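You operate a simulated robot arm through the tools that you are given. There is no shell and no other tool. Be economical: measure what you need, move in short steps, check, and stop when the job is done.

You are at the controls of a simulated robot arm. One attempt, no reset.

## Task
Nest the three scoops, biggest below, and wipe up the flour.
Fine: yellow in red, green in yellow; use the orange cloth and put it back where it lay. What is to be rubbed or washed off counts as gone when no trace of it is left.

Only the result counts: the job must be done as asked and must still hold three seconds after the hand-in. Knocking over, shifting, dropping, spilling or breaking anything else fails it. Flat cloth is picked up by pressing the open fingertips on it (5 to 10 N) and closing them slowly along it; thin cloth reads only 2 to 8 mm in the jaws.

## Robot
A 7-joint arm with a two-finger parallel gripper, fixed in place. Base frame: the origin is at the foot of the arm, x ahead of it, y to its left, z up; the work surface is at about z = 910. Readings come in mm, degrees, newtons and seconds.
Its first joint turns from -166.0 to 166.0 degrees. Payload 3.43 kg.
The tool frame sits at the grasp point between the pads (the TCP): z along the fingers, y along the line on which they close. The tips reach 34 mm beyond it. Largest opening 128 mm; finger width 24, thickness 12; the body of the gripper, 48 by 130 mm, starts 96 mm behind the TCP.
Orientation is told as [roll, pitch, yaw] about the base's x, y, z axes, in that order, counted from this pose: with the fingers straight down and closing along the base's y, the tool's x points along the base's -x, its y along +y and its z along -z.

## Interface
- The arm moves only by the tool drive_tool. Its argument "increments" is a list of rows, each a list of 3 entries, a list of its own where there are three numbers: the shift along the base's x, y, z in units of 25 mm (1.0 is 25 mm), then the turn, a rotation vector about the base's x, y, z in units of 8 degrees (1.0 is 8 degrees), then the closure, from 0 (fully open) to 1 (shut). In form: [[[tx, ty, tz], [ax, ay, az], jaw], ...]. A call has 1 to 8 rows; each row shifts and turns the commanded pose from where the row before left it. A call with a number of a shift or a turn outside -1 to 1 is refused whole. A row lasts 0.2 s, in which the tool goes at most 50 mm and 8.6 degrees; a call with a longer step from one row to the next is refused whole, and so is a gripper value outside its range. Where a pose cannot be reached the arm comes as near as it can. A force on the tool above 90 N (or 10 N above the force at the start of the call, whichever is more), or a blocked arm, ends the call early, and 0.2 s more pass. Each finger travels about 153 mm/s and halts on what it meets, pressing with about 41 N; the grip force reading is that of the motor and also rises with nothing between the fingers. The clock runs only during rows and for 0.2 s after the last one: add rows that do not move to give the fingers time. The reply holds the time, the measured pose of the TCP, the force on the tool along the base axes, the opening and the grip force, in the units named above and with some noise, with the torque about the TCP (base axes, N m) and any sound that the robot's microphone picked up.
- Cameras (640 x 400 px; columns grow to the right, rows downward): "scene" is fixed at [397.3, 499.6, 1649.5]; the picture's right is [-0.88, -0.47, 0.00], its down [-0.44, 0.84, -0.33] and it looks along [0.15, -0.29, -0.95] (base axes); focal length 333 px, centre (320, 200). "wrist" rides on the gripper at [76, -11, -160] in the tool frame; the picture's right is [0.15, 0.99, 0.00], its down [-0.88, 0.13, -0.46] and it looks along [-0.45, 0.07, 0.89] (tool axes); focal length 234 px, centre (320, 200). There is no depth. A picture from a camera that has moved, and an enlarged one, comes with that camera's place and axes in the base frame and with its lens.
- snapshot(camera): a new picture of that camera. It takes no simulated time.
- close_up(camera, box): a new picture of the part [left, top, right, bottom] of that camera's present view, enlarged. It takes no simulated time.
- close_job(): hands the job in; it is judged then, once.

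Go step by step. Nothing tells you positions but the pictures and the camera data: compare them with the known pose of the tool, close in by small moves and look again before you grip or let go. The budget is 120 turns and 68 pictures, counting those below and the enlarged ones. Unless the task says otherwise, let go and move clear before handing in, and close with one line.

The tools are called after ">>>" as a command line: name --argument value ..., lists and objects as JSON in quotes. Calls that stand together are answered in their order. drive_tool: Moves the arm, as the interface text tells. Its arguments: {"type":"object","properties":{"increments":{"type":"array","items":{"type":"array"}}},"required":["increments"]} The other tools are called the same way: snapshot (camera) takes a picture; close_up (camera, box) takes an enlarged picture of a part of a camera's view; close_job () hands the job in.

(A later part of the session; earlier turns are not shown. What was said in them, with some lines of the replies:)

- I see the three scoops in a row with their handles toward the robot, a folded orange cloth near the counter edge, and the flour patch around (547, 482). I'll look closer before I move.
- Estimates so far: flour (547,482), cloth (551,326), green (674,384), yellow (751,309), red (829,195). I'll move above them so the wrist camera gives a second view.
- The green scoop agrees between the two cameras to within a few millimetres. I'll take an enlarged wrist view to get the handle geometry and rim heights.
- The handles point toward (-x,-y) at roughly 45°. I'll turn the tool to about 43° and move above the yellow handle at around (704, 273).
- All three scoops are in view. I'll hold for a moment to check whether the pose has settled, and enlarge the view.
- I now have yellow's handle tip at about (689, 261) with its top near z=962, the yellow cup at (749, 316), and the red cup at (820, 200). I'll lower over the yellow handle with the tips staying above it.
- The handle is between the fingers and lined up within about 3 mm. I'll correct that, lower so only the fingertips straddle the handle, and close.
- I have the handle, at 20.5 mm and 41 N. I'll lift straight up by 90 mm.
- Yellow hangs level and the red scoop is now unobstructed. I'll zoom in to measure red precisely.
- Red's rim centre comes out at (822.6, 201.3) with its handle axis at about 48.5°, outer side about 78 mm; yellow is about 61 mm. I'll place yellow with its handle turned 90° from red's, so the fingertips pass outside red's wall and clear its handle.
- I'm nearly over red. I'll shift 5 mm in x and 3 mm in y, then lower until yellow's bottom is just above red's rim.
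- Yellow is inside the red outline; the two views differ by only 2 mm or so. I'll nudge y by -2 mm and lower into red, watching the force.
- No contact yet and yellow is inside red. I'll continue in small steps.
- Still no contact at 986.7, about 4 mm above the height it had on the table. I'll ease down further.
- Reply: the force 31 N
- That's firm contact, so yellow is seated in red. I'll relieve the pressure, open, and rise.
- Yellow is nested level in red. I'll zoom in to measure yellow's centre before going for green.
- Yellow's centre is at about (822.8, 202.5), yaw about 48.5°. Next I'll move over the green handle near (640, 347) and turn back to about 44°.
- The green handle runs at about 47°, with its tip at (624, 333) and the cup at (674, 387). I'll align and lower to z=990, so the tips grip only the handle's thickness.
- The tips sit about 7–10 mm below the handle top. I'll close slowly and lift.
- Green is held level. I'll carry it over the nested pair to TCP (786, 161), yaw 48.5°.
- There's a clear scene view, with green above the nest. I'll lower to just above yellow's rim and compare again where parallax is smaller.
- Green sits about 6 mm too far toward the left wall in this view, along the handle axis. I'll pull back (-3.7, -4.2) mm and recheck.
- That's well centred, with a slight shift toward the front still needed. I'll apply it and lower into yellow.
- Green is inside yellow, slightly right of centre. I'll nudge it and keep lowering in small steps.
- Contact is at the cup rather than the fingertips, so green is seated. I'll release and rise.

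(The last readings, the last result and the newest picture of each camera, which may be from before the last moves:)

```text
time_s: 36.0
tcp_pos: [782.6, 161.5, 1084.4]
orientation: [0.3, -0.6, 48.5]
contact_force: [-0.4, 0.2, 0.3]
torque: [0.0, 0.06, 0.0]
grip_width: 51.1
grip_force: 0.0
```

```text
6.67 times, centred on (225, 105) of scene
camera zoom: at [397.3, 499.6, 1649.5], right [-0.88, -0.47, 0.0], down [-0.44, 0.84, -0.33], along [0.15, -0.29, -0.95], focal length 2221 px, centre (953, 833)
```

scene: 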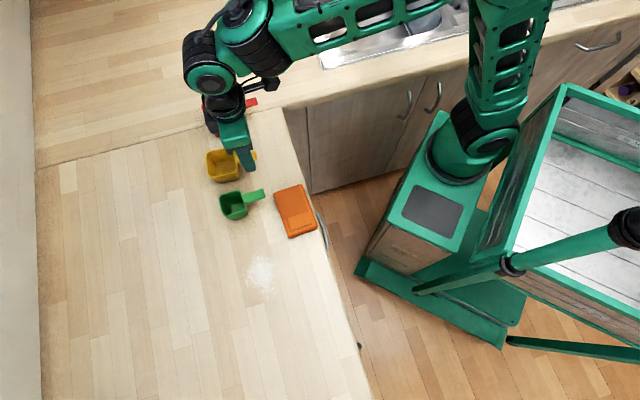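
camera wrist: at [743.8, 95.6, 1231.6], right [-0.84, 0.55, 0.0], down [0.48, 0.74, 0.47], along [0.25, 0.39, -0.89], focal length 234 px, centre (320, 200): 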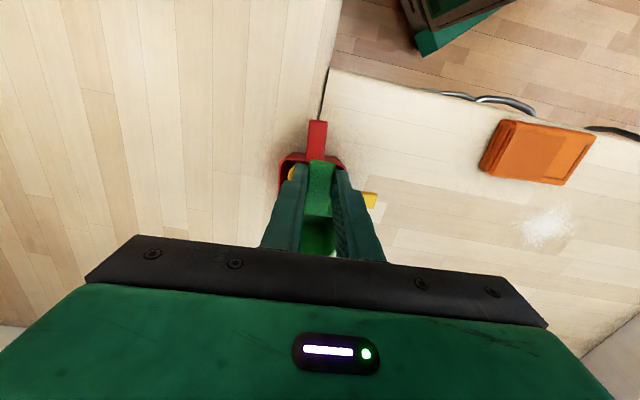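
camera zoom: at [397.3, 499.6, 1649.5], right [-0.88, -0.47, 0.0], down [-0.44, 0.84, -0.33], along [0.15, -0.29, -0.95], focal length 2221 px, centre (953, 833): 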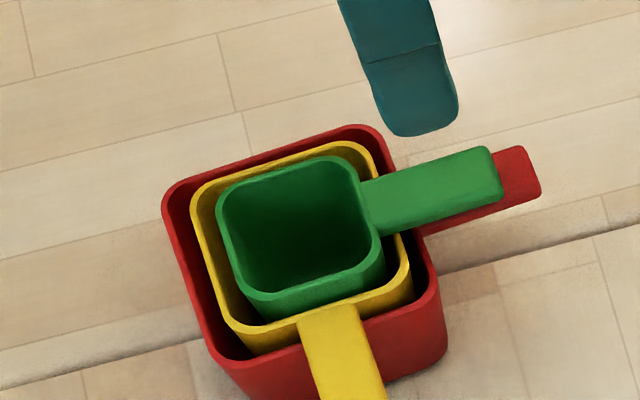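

All three scoops are nested and level. Next is the cloth: about 110×70 mm, centred near (556, 328), long axis at about 139°, which matches the jaw direction at the present yaw.

>>> drive_tool --increments '[[[-0.95, 0.7, 0], [0, 0, 0], 0.5], [[-0.95, 0.7, 0], [0, 0, 0], 0.5], [[-0.95, 0.7, 0], [0, 0, 0], 0.5], [[-0.95, 0.7, 0], [0, 0, 0], 0.5], [[-0.95, 0.7, 0], [0, 0, 0], 0.5], [[-0.95, 0.7, 0], [0, 0, 0], 0.5], [[-0.95, 0.7, 0], [0, 0, 0], 0.5], [[-0.95, 0.7, 0], [0, 0, 0], 0.5]]'

>>> drive_tool --increments '[[[-0.7, 0.5, 0], [0, 0, 0], 0.5], [[-0.7, 0.5, -0.5], [0, 0, 0], 0.5], [[0, 0, -0.7], [0, 0, 0], 0.5], [[0, 0, 0], [0, 0, 0], 0.5]]'

>>> snapshot --camera "wrist"

>>> close_up --camera "scene" --box '[230, 160, 350, 310]'

```text
time_s: 37.8
tcp_pos: [593.6, 299.8, 1084.8]
orientation: [0.2, -0.5, 48.4]
contact_force: [0.1, 0.2, 0.1]
torque: [0.01, 0.0, 0.01]
grip_width: 64.0
grip_force: 0.0
```

```text
time_s: 38.8
tcp_pos: [557.7, 325.0, 1055.5]
orientation: [0.2, -0.6, 48.5]
contact_force: [0.0, 0.7, -0.3]
torque: [0.03, 0.01, -0.04]
grip_width: 64.2
grip_force: 0.0
```

```text
29 pictures are left
camera wrist: at [513.7, 259.4, 1214.2], right [-0.84, 0.55, 0.0], down [0.48, 0.74, 0.47], along [0.25, 0.39, -0.89], focal length 234 px, centre (320, 200)
```

wrist: 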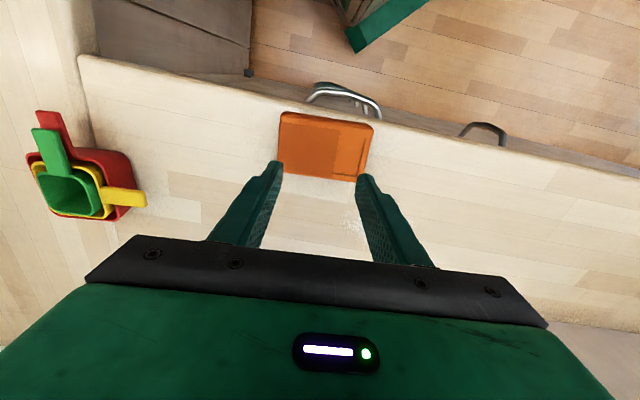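

```text
2.67 times, centred on (290, 235) of scene
camera zoom: at [397.3, 499.6, 1649.5], right [-0.88, -0.47, 0.0], down [-0.44, 0.84, -0.33], along [0.15, -0.29, -0.95], focal length 888 px, centre (400, 107)
```

zoom: 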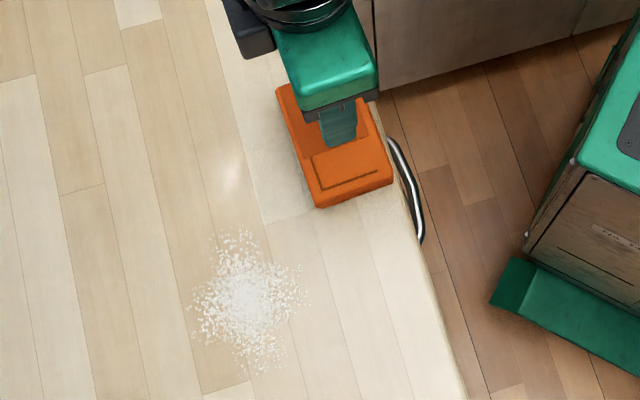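

>>> close_up --camera "wrist" --box '[250, 95, 410, 195]'

```text
4.00 times, centred on (330, 145) of wrist
camera zoom: at [513.7, 259.4, 1214.2], right [-0.84, 0.55, 0.0], down [0.48, 0.74, 0.47], along [0.25, 0.39, -0.89], focal length 937 px, centre (280, 420)
```

zoom: 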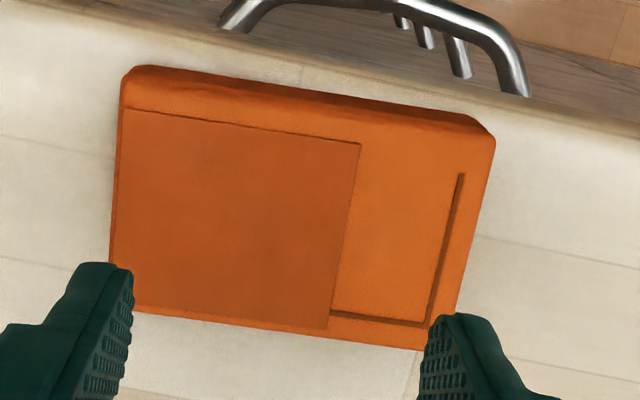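

The cloth centre refines to (555.5, 331), with its long axis along the jaws. I'll centre over it and come down until I feel contact.

>>> drive_tool --increments '[[[-0.08, 0.22, -0.8], [0, 0, -0.12], 0.5], [[0, 0, -0.8], [0, 0, 0], 0.5], [[0, 0, -0.8], [0, 0, 0], 0.5], [[0, 0, -0.8], [0, 0, 0], 0.5], [[0, 0, 0], [0, 0, 0], 0.5]]'

>>> drive_tool --increments '[[[0, 0, -0.15], [0, 0, 0], 0.5], [[0, 0, 0], [0, 0, 0], 0.5]]'

>>> drive_tool --increments '[[[0, 0, -0.12], [0, 0, 0], 0.5], [[0, 0, 0], [0, 0, 0], 0.5]]'

```text
time_s: 40.0
tcp_pos: [554.9, 330.0, 974.9]
orientation: [0.1, -0.6, 47.5]
contact_force: [0.4, 0.0, -0.1]
torque: [0.0, 0.0, 0.03]
grip_width: 64.0
grip_force: 0.1
```

```text
time_s: 40.6
tcp_pos: [555.2, 329.8, 972.8]
orientation: [0.1, -0.9, 47.5]
contact_force: [-1.7, -4.1, 42.8]
torque: [-0.65, -0.03, 0.0]
grip_width: 64.2
grip_force: 0.1
```

```text
time_s: 41.1
tcp_pos: [545.6, 331.0, 977.6]
orientation: [-0.4, -1.5, 47.6]
contact_force: [1.4, -0.4, -0.8]
torque: [0.03, 0.11, -0.02]
grip_width: 64.0
grip_force: 0.0
stopped in row 2: the force on the tool passed its limit at 92 N (the readings are from after the stop); the commanded pose is now the measured one
```

Contact came at tip height about 939, so the cloth is a stiff block nearly 29 mm thick. I'll check whether it moved.

>>> drive_tool --increments '[[[0, 0, 0.8], [0, 0, 0], 0.5], [[0, 0, 0.8], [0, 0, 0], 0.5], [[0, 0, 0], [0, 0, 0], 0.5]]'

>>> snapshot --camera "wrist"

>>> close_up --camera "scene" --box '[230, 160, 350, 310]'

```text
time_s: 41.9
tcp_pos: [545.4, 330.9, 1018.6]
orientation: [-0.4, -1.5, 47.6]
contact_force: [0.2, -0.1, 0.0]
torque: [0.02, 0.01, -0.01]
grip_width: 64.0
grip_force: 0.0
```

```text
26 pictures are left
camera wrist: at [497.2, 266.7, 1175.4], right [-0.83, 0.56, -0.01], down [0.49, 0.73, 0.48], along [0.28, 0.39, -0.88], focal length 234 px, centre (320, 200)
```

wrist: 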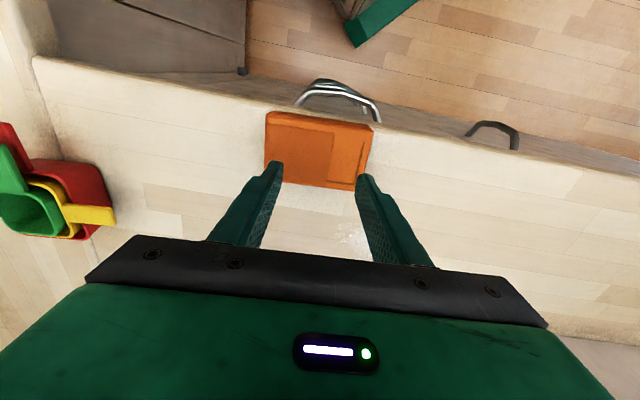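

```text
2.67 times, centred on (290, 235) of scene
camera zoom: at [397.3, 499.6, 1649.5], right [-0.88, -0.47, 0.0], down [-0.44, 0.84, -0.33], along [0.15, -0.29, -0.95], focal length 888 px, centre (400, 107)
```

zoom: 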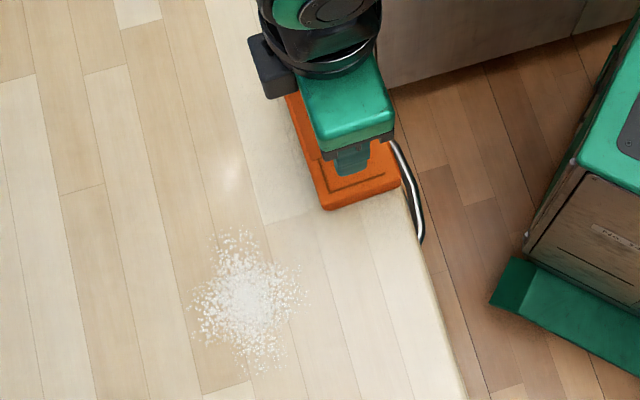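

The block slid about 7 mm toward the robot; I'll restore it at the end. It measures about 114×64×29 mm, so I'll grip it across the short side. I'm turning to yaw -43° and opening fully.

>>> drive_tool --increments '[[[0, 0, 0.8], [-0.105, 0.164, 0], 0.2], [[0, 0, 0.5], [0, 0, -1], 0.2], [[0, 0, 0], [0, 0, -1], 0.2], [[0, 0, 0], [0, 0, -1], 0.2], [[0, 0, 0], [0, 0, -1], 0.2], [[0, 0, 0], [0, 0, -1], 0.2], [[0, 0, 0], [0, 0, -1], 0.2], [[0, 0, 0], [0, 0, -1], 0.2]]'

>>> drive_tool --increments '[[[0, 0, 0], [0, 0, -1], 0.2], [[0, 0, 0], [0, 0, -1], 0.2], [[0, 0, 0], [0, 0, -1], 0.2], [[0, 0, 0], [0, 0, -1], 0.2], [[0, 0, 0], [0, 0, -0.3], 0.2], [[0, 0, 0], [0, 0, 0], 0.2]]'

>>> close_up --camera "wrist" --box '[200, 90, 440, 240]'

```text
time_s: 43.7
tcp_pos: [544.4, 331.3, 1049.9]
orientation: [-0.2, 0.0, -8.6]
contact_force: [-0.6, -0.1, -0.2]
torque: [-0.03, -0.01, -0.02]
grip_width: 102.4
grip_force: 0.0
```

```text
time_s: 45.1
tcp_pos: [545.9, 331.9, 1049.9]
orientation: [-0.1, -0.1, -42.9]
contact_force: [0.3, 0.7, 0.1]
torque: [0.0, -0.02, 0.0]
grip_width: 102.5
grip_force: 0.0
```

```text
2.67 times, centred on (320, 165) of wrist
camera zoom: at [480.9, 375.8, 1210.2], right [0.57, 0.82, 0.0], down [0.73, -0.5, 0.46], along [0.38, -0.26, -0.89], focal length 624 px, centre (320, 293)
```

zoom: 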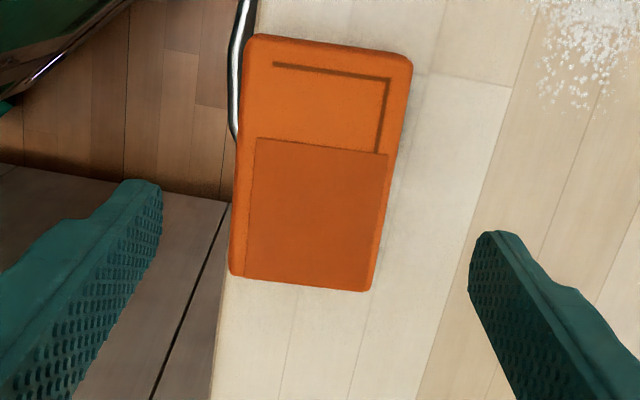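

The block is now centred at about (547, 327.5), yaw -42°, top at 939, sides about 106×66. I'll align and lower with the fingers straddling the short side.

>>> drive_tool --increments '[[[0.04, -0.18, -0.6], [0, 0, 0.11], 0.15], [[0, 0, -0.6], [0, 0, 0], 0.15], [[0, 0, -0.6], [0, 0, 0], 0.15], [[0, 0, -0.6], [0, 0, 0], 0.15], [[0, 0, 0], [0, 0, 0], 0.15]]'

>>> close_up --camera "wrist" --box '[200, 90, 440, 240]'

```text
time_s: 46.3
tcp_pos: [546.5, 326.2, 990.2]
orientation: [-0.1, -0.1, -42.0]
contact_force: [-0.3, 0.1, 0.0]
torque: [0.02, 0.0, -0.01]
grip_width: 108.8
grip_force: 0.0
```

```text
2.67 times, centred on (320, 165) of wrist
camera zoom: at [481.5, 369.7, 1150.4], right [0.55, 0.83, 0.0], down [0.74, -0.49, 0.46], along [0.38, -0.25, -0.89], focal length 624 px, centre (320, 293)
```

zoom: 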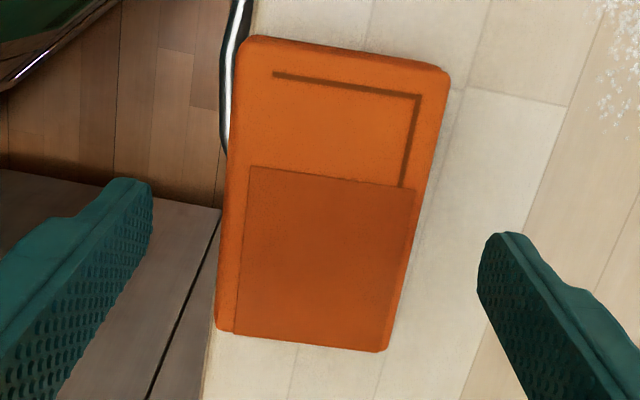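

>>> drive_tool --increments '[[[0, 0, -0.5], [0, 0, 0], 0.15], [[0, 0, -0.5], [0, 0, 0], 0.15], [[0, 0, -0.4], [0, 0, 0], 0.15], [[0, 0, 0], [0, 0, 0], 0.15]]'

>>> drive_tool --increments '[[[0, 0, 0], [0, 0, 0], 0.25], [[0, 0, 0], [0, 0, 0], 0.35], [[0, 0, 0], [0, 0, 0], 0.4], [[0, 0, 0], [0, 0, 0], 0.45], [[0, 0, 0], [0, 0, 0], 0.5], [[0, 0, 0], [0, 0, 0], 0.55], [[0, 0, 0], [0, 0, 0], 0.55]]'

>>> close_up --camera "wrist" --box '[200, 90, 440, 240]'

```text
time_s: 47.3
tcp_pos: [545.0, 327.8, 955.9]
orientation: [-0.1, -0.2, -42.0]
contact_force: [-0.3, -0.2, -0.5]
torque: [-0.01, 0.0, -0.01]
grip_width: 108.7
grip_force: 0.1
```

```text
time_s: 48.9
tcp_pos: [546.2, 326.5, 955.0]
orientation: [-0.2, -0.1, -42.0]
contact_force: [0.4, 0.7, 1.0]
torque: [-0.02, 0.0, 0.0]
grip_width: 68.6
grip_force: 40.9
```

```text
2.67 times, centred on (320, 165) of wrist
camera zoom: at [481.3, 370.4, 1115.4], right [0.55, 0.83, 0.0], down [0.74, -0.49, 0.46], along [0.38, -0.25, -0.89], focal length 624 px, centre (320, 293)
```

zoom: 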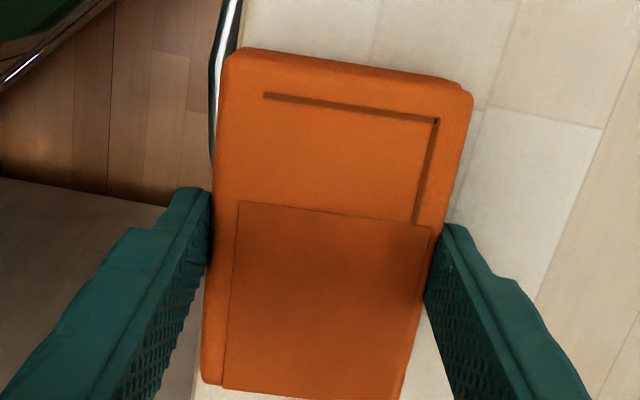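

The block is held at 68.6 mm and 41 N. I'll lift it and carry it to the near side of the flour.

>>> drive_tool --increments '[[[0, 0, 0.4], [0, 0, 0], 0.55], [[0, 0, 0.8], [0, 0, 0], 0.55], [[-0.4, 0.7, 0], [0, 0, 0], 0.55], [[-0.45, 0.7, 0], [0, 0, 0], 0.55], [[-0.45, 0.7, 0], [0, 0, 0], 0.55], [[-0.45, 0.7, 0], [0, 0, 0], 0.55], [[-0.45, 0.8, 0], [0, 0, 0], 0.55], [[0, 0, 0], [0, 0, 0], 0.55]]'

>>> snapshot --camera "scene"

```text
time_s: 50.7
tcp_pos: [490.3, 416.9, 986.3]
orientation: [-0.1, 0.0, -42.0]
contact_force: [-0.2, 0.7, -0.2]
torque: [0.0, 0.02, 0.04]
grip_width: 68.5
grip_force: 41.0
```

```text
21 pictures are left
```

scene: 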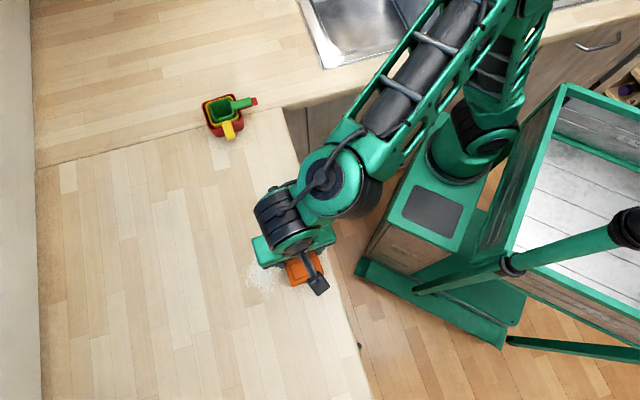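

Block held and clear. I'll lower it to the surface beside the flour with gentle pressure.

>>> drive_tool --increments '[[[0, 0, -0.5], [0, 0, 0], 0.55], [[0, 0, -0.5], [0, 0, 0], 0.55], [[0, 0, -0.2], [0, 0, 0], 0.55], [[0, 0, 0], [0, 0, 0], 0.55]]'

>>> drive_tool --increments '[[[0, 0, -0.1], [0, 0, 0], 0.55], [[0, 0, 0], [0, 0, 0], 0.55]]'

```text
time_s: 51.7
tcp_pos: [490.8, 417.4, 956.3]
orientation: [-0.1, 0.0, -42.1]
contact_force: [0.2, -0.8, -0.6]
torque: [0.02, -0.02, -0.01]
grip_width: 68.9
grip_force: 41.2
```

```text
time_s: 52.3
tcp_pos: [489.9, 417.2, 956.4]
orientation: [0.1, -0.1, -42.0]
contact_force: [0.4, -2.8, 29.9]
torque: [-0.53, 0.22, -0.02]
grip_width: 68.9
grip_force: 41.4
```

Contact is at 30 N. I'll ease it to about 15 N and sweep across the flour along the short axis.

>>> drive_tool --increments '[[[0, 0, 0.04], [0, 0, 0], 0.55], [[0.57, 0.63, 0], [0, 0, 0], 0.55], [[0.57, 0.63, 0], [0, 0, 0], 0.55], [[0.57, 0.63, 0], [0, 0, 0], 0.55], [[0.57, 0.63, 0], [0, 0, 0], 0.55]]'

>>> drive_tool --increments '[[[0.57, 0.63, 0], [0, 0, 0], 0.55], [[0.57, 0.63, 0], [0, 0, 0], 0.55], [[0.57, 0.63, 0], [0, 0, 0], 0.55], [[0.57, 0.63, 0], [0, 0, 0], 0.55], [[0, 0, 0], [0, 0, 0], 0.55]]'

>>> close_up --camera "scene" --box '[190, 200, 350, 340]'

```text
time_s: 53.5
tcp_pos: [547.2, 479.5, 955.3]
orientation: [-0.1, 0.0, -42.0]
contact_force: [-8.6, -8.8, 25.0]
torque: [-0.3, 0.3, -0.04]
grip_width: 68.6
grip_force: 40.8
```

```text
time_s: 54.7
tcp_pos: [604.0, 544.4, 954.2]
orientation: [-0.1, -0.1, -42.0]
contact_force: [-6.7, -5.6, 19.7]
torque: [-0.25, 0.24, -0.04]
grip_width: 68.5
grip_force: 41.0
```

```text
2.86 times, centred on (270, 270) of scene
camera zoom: at [397.3, 499.6, 1649.5], right [-0.88, -0.47, 0.0], down [-0.44, 0.84, -0.33], along [0.15, -0.29, -0.95], focal length 952 px, centre (463, 0)
```

zoom: 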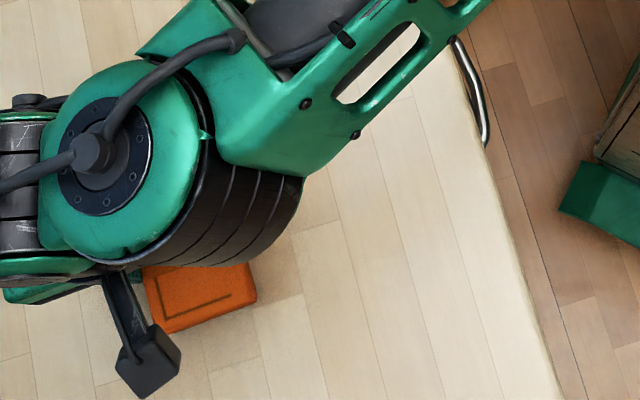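

The block slides well at about 20 N. I'll do further passes, offset sideways by ±30 mm to cover the stray grains.

>>> drive_tool --increments '[[[0.9, -0.8, 0], [0, 0, 0], 0.55], [[-0.65, -0.72, 0], [0, 0, 0], 0.55], [[-0.65, -0.72, 0], [0, 0, 0], 0.55], [[-0.65, -0.72, 0], [0, 0, 0], 0.55], [[-0.65, -0.72, 0], [0, 0, 0], 0.55], [[-0.65, -0.72, 0], [0, 0, 0], 0.55], [[-0.65, -0.72, 0], [0, 0, 0], 0.55], [[-0.65, -0.72, 0], [0, 0, 0], 0.55]]'

>>> drive_tool --increments '[[[-0.9, 0.8, 0], [0, 0, 0], 0.55], [[-0.9, 0.8, 0], [0, 0, 0], 0.55], [[0.65, 0.72, 0], [0, 0, 0], 0.55], [[0.65, 0.72, 0], [0, 0, 0], 0.55], [[0.65, 0.72, 0], [0, 0, 0], 0.55], [[0.65, 0.72, 0], [0, 0, 0], 0.55], [[0.65, 0.72, 0], [0, 0, 0], 0.55], [[0.65, 0.72, 0], [0, 0, 0], 0.55]]'

>>> drive_tool --increments '[[[0, 0, 0], [0, 0, 0], 0.55], [[0, 0, 0.5], [0, 0, 0], 0.55], [[0, 0, 1], [0, 0, 0], 0.55], [[0, 0, 1], [0, 0, 0], 0.55], [[0.5, 0.5, 1], [0, 0, 0], 0.55], [[0.8, 0.5, 0], [0, 0, 0], 0.55], [[0.8, 0.5, 0], [0, 0, 0], 0.55], [[0, 0, 0], [0, 0, 0], 0.55]]'

>>> close_up --camera "scene" --box '[190, 200, 350, 340]'

```text
time_s: 56.5
tcp_pos: [514.0, 396.5, 954.5]
orientation: [-0.1, -0.1, -42.2]
contact_force: [6.1, 5.1, 24.4]
torque: [0.28, -0.33, -0.01]
grip_width: 68.7
grip_force: 40.8
```

```text
time_s: 58.3
tcp_pos: [565.0, 545.3, 954.7]
orientation: [0.0, -0.1, -42.0]
contact_force: [-3.6, -4.0, 13.7]
torque: [-0.06, 0.2, -0.03]
grip_width: 68.9
grip_force: 41.0
```

```text
time_s: 60.1
tcp_pos: [618.4, 582.4, 1043.4]
orientation: [-0.2, 0.0, -42.1]
contact_force: [0.0, 0.1, -0.1]
torque: [0.03, 0.01, 0.01]
grip_width: 69.0
grip_force: 41.2
```

```text
2.86 times, centred on (270, 270) of scene
camera zoom: at [397.3, 499.6, 1649.5], right [-0.88, -0.47, 0.0], down [-0.44, 0.84, -0.33], along [0.15, -0.29, -0.95], focal length 952 px, centre (463, 0)
```

zoom: 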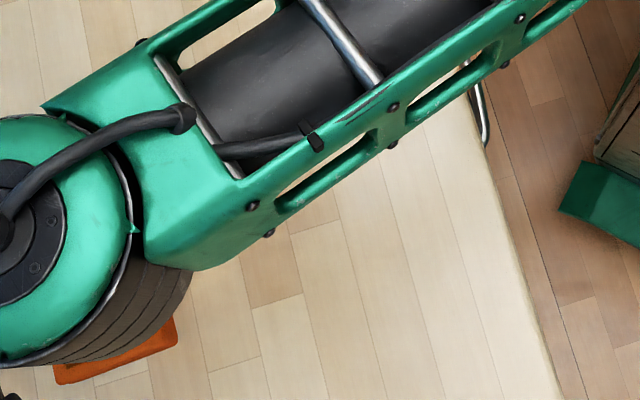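

The visible part is clean, but the arm hides the rest. I'll carry the block back above its home and look again.

>>> drive_tool --increments '[[[-0.24, -0.95, 0], [0, 0, 0], 0.55], [[-0.24, -0.95, 0], [0, 0, 0], 0.55], [[-0.24, -0.95, 0], [0, 0, 0], 0.55], [[-0.24, -0.95, 0], [0, 0, 0], 0.55], [[-0.24, -0.95, 0], [0, 0, 0], 0.55], [[-0.24, -0.95, 0], [0, 0, 0], 0.55], [[-0.24, -0.95, 0], [0, 0, 0], 0.55], [[-0.24, -0.95, 0], [0, 0, 0], 0.55]]'

>>> drive_tool --increments '[[[-0.24, -0.85, -0.5], [0, 0, 0], 0.55], [[-0.24, -0.85, -0.5], [0, 0, 0], 0.55], [[-0.24, -0.85, -0.5], [0, 0, 0], 0.55], [[0, 0, 0], [0, 0, 0], 0.55]]'

>>> close_up --camera "scene" --box '[190, 200, 350, 340]'

```text
time_s: 61.9
tcp_pos: [569.0, 392.2, 1042.4]
orientation: [0.0, 0.0, -42.0]
contact_force: [0.0, 0.0, 0.7]
torque: [-0.03, 0.02, 0.01]
grip_width: 68.8
grip_force: 41.0
```

```text
time_s: 62.9
tcp_pos: [551.7, 328.9, 1004.4]
orientation: [-0.1, -0.1, -42.0]
contact_force: [-0.2, 0.2, -0.1]
torque: [0.0, -0.01, 0.01]
grip_width: 68.6
grip_force: 40.9
```

```text
2.86 times, centred on (270, 270) of scene
camera zoom: at [397.3, 499.6, 1649.5], right [-0.88, -0.47, 0.0], down [-0.44, 0.84, -0.33], along [0.15, -0.29, -0.95], focal length 952 px, centre (463, 0)
```

zoom: 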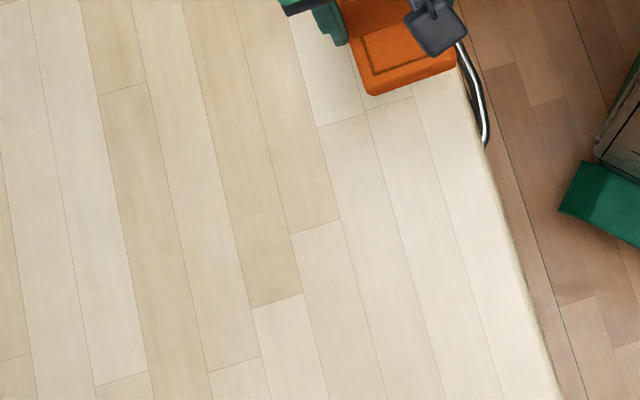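

The flour looks gone. I'll check with a tighter zoom, and lower the block to just above its home.

>>> close_up --camera "scene" --box '[225, 235, 305, 310]'

>>> drive_tool --increments '[[[0.05, -0.03, -0.7], [0, 0, 0], 0.55], [[0, 0, -0.7], [0, 0, 0], 0.55], [[0, 0, -0.4], [0, 0, 0], 0.55], [[0, 0, 0], [0, 0, 0], 0.55]]'

>>> close_up --camera "scene" --box '[230, 160, 350, 310]'

```text
5.33 times, centred on (265, 272) of scene
camera zoom: at [397.3, 499.6, 1649.5], right [-0.88, -0.47, 0.0], down [-0.44, 0.84, -0.33], along [0.15, -0.29, -0.95], focal length 1777 px, centre (613, -187)
```

zoom: 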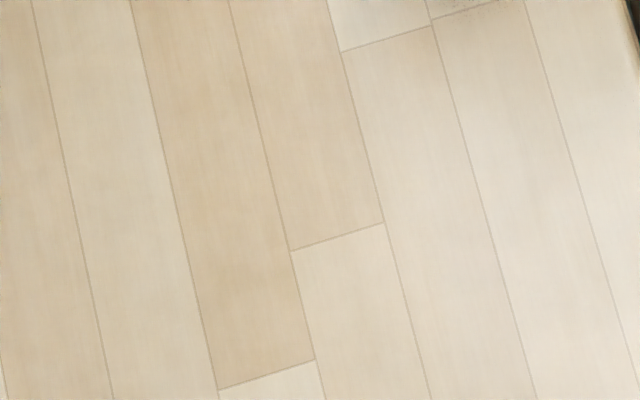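

```text
time_s: 63.9
tcp_pos: [553.6, 328.3, 959.6]
orientation: [-0.2, -0.1, -41.9]
contact_force: [0.0, 0.0, -1.0]
torque: [-0.03, 0.01, 0.01]
grip_width: 68.5
grip_force: 40.8
```

```text
2.67 times, centred on (290, 235) of scene
camera zoom: at [397.3, 499.6, 1649.5], right [-0.88, -0.47, 0.0], down [-0.44, 0.84, -0.33], along [0.15, -0.29, -0.95], focal length 888 px, centre (400, 107)
```

zoom: 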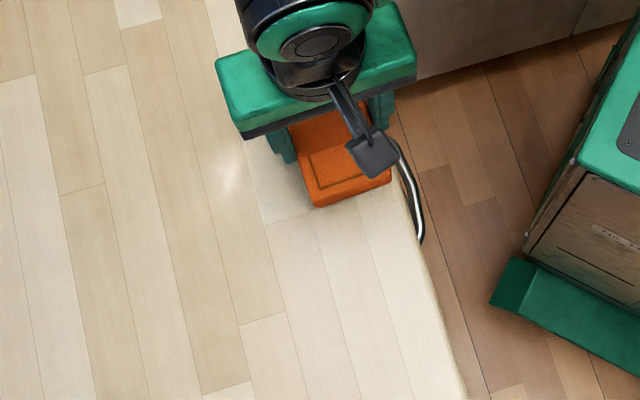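

The area is spotless. The block is about 3 mm off its original spot; I'll correct (-2.6, -1.4) mm and set it down.

>>> drive_tool --increments '[[[-0.1, -0.055, 0], [0, 0, 0], 0.55], [[0, 0, -0.14], [0, 0, 0], 0.55], [[0, 0, 0], [0, 0, 0], 0.55]]'

>>> close_up --camera "scene" --box '[230, 160, 350, 310]'

```text
time_s: 64.7
tcp_pos: [551.2, 327.3, 955.7]
orientation: [-0.1, 0.0, -42.0]
contact_force: [-0.3, 0.2, -0.8]
torque: [-0.03, -0.02, -0.04]
grip_width: 68.9
grip_force: 41.2
```

```text
2.67 times, centred on (290, 235) of scene
camera zoom: at [397.3, 499.6, 1649.5], right [-0.88, -0.47, 0.0], down [-0.44, 0.84, -0.33], along [0.15, -0.29, -0.95], focal length 888 px, centre (400, 107)
```

zoom: 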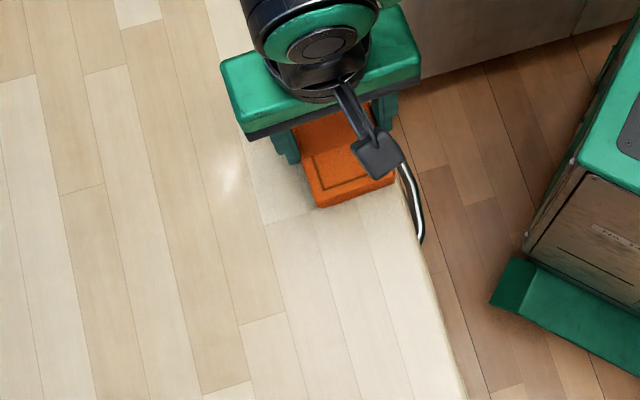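

It now matches the original corners. I'll touch down, open, and rise.

>>> drive_tool --increments '[[[0, 0, -0.05], [0, 0, 0], 0.55], [[0, 0, 0], [0, 0, 0], 0.55]]'

>>> drive_tool --increments '[[[0, 0, 0], [0, 0, 0], 0.42], [[0, 0, 0], [0, 0, 0], 0.35], [[0, 0, 0], [0, 0, 0], 0.25], [[0, 0, 0], [0, 0, 0], 0.2], [[0, 0, 0.5], [0, 0, 0], 0.2], [[0, 0, 1], [0, 0, 0], 0.2], [[0, 0, 1], [0, 0, 0], 0.2], [[0, 0, 1], [0, 0, 0], 0.2]]'

>>> drive_tool --increments '[[[-0.2, 0.9, 1], [0, 0, 0], 0.2], [[-0.2, 0.9, 1], [0, 0, 0], 0.2], [[-0.2, 0.9, 1], [0, 0, 0], 0.2], [[-0.2, 0.9, 1], [0, 0, 0], 0.2], [[-0.2, 0.9, 0.5], [0, 0, 0], 0.2], [[-0.2, 0.9, 0], [0, 0, 0], 0.2], [[0, 0.9, 0], [0, 0, 0], 0.2], [[0, 0, 0], [0, 0, 0], 0.2]]'

>>> snapshot --camera "scene"

>>> close_up --camera "scene" --box '[230, 160, 350, 310]'

```text
time_s: 65.3
tcp_pos: [551.5, 327.5, 954.7]
orientation: [0.0, -0.1, -42.0]
contact_force: [-0.7, -1.0, 8.4]
torque: [-0.07, -0.11, -0.04]
grip_width: 69.1
grip_force: 41.4
```

```text
time_s: 67.1
tcp_pos: [551.6, 325.1, 1042.4]
orientation: [0.0, 0.0, -42.0]
contact_force: [0.3, 0.4, 0.8]
torque: [0.01, 0.05, 0.01]
grip_width: 102.6
grip_force: 0.1
```

```text
time_s: 68.9
tcp_pos: [521.1, 483.4, 1154.8]
orientation: [-0.1, 0.0, -42.0]
contact_force: [0.1, 0.1, 0.1]
torque: [-0.01, 0.02, -0.02]
grip_width: 102.4
grip_force: 0.1
```

```text
14 pictures are left
```

scene: 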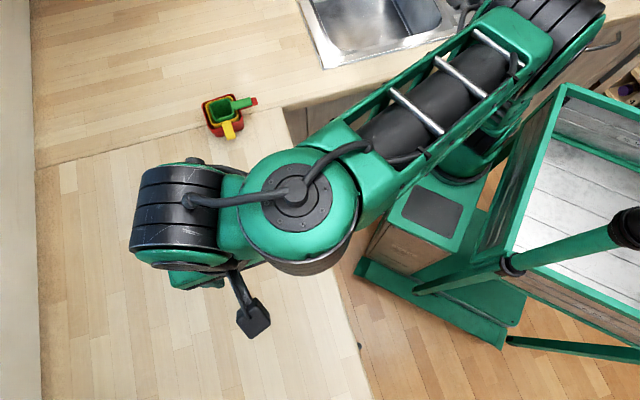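

```text
2.67 times, centred on (290, 235) of scene
camera zoom: at [397.3, 499.6, 1649.5], right [-0.88, -0.47, 0.0], down [-0.44, 0.84, -0.33], along [0.15, -0.29, -0.95], focal length 888 px, centre (400, 107)
```

zoom: 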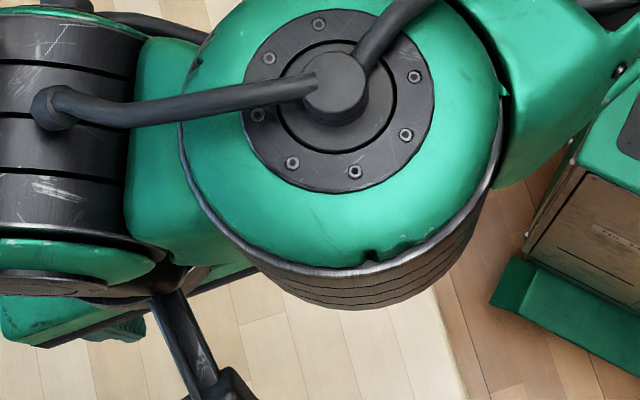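

The elbow hides the cloth here, so I'll retreat to near the starting pose for a last look.

>>> drive_tool --increments '[[[-0.65, -0.3, 0.6], [0, 0, 0], 0.2], [[-0.65, -0.3, 0.6], [0, 0, 0], 0.2], [[-0.65, -0.3, 0.6], [0, 0, 0], 0.2], [[-0.65, -0.3, 0.6], [0, 0, 0], 0.2], [[-0.65, -0.3, 0.6], [0, 0, 0], 0.2], [[-0.65, -0.3, 0.6], [0, 0, 0], 0.2], [[-0.65, -0.3, 0.6], [0, 0, 0], 0.2], [[-0.65, -0.3, 0.6], [0, 0, 0], 0.2]]'

>>> close_up --camera "scene" --box '[190, 160, 350, 310]'

>>> snapshot --camera "wrist"

```text
time_s: 70.7
tcp_pos: [391.9, 424.3, 1274.5]
orientation: [-0.1, 0.0, -42.0]
contact_force: [0.4, 0.7, -0.2]
torque: [-0.03, 0.02, 0.02]
grip_width: 102.4
grip_force: 0.0
```

```text
2.67 times, centred on (270, 235) of scene
camera zoom: at [397.3, 499.6, 1649.5], right [-0.88, -0.47, 0.0], down [-0.44, 0.84, -0.33], along [0.15, -0.29, -0.95], focal length 888 px, centre (453, 107)
```

zoom: 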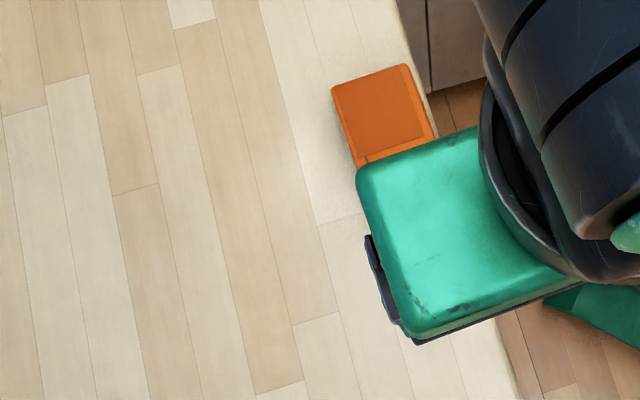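

```text
11 pictures are left
camera wrist: at [328.3, 468.2, 1434.9], right [0.55, 0.83, 0.0], down [0.74, -0.49, 0.46], along [0.38, -0.25, -0.89], focal length 234 px, centre (320, 200)
```

wrist: 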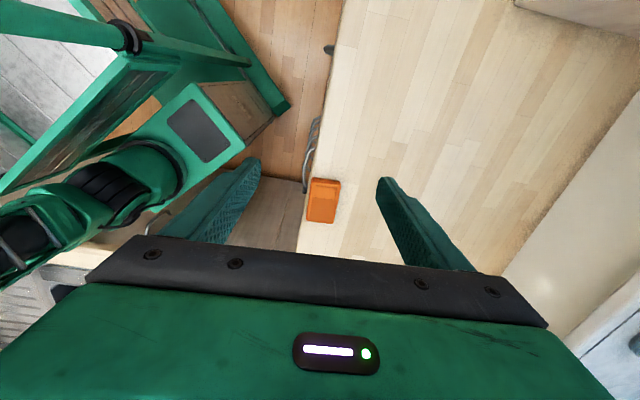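

The cloth is within about 2 px of its original corners, the flour is gone, the scoops are nested, and the arm is clear. I'm handing in.

>>> close_job

```text
The job is handed in.
```

The job is handed in: yellow sits in red and green in yellow, no flour shows in the close-ups, and the orange cloth is back within about 2 mm of where it lay, after I slid it about 7 mm while first trying to pick it up.
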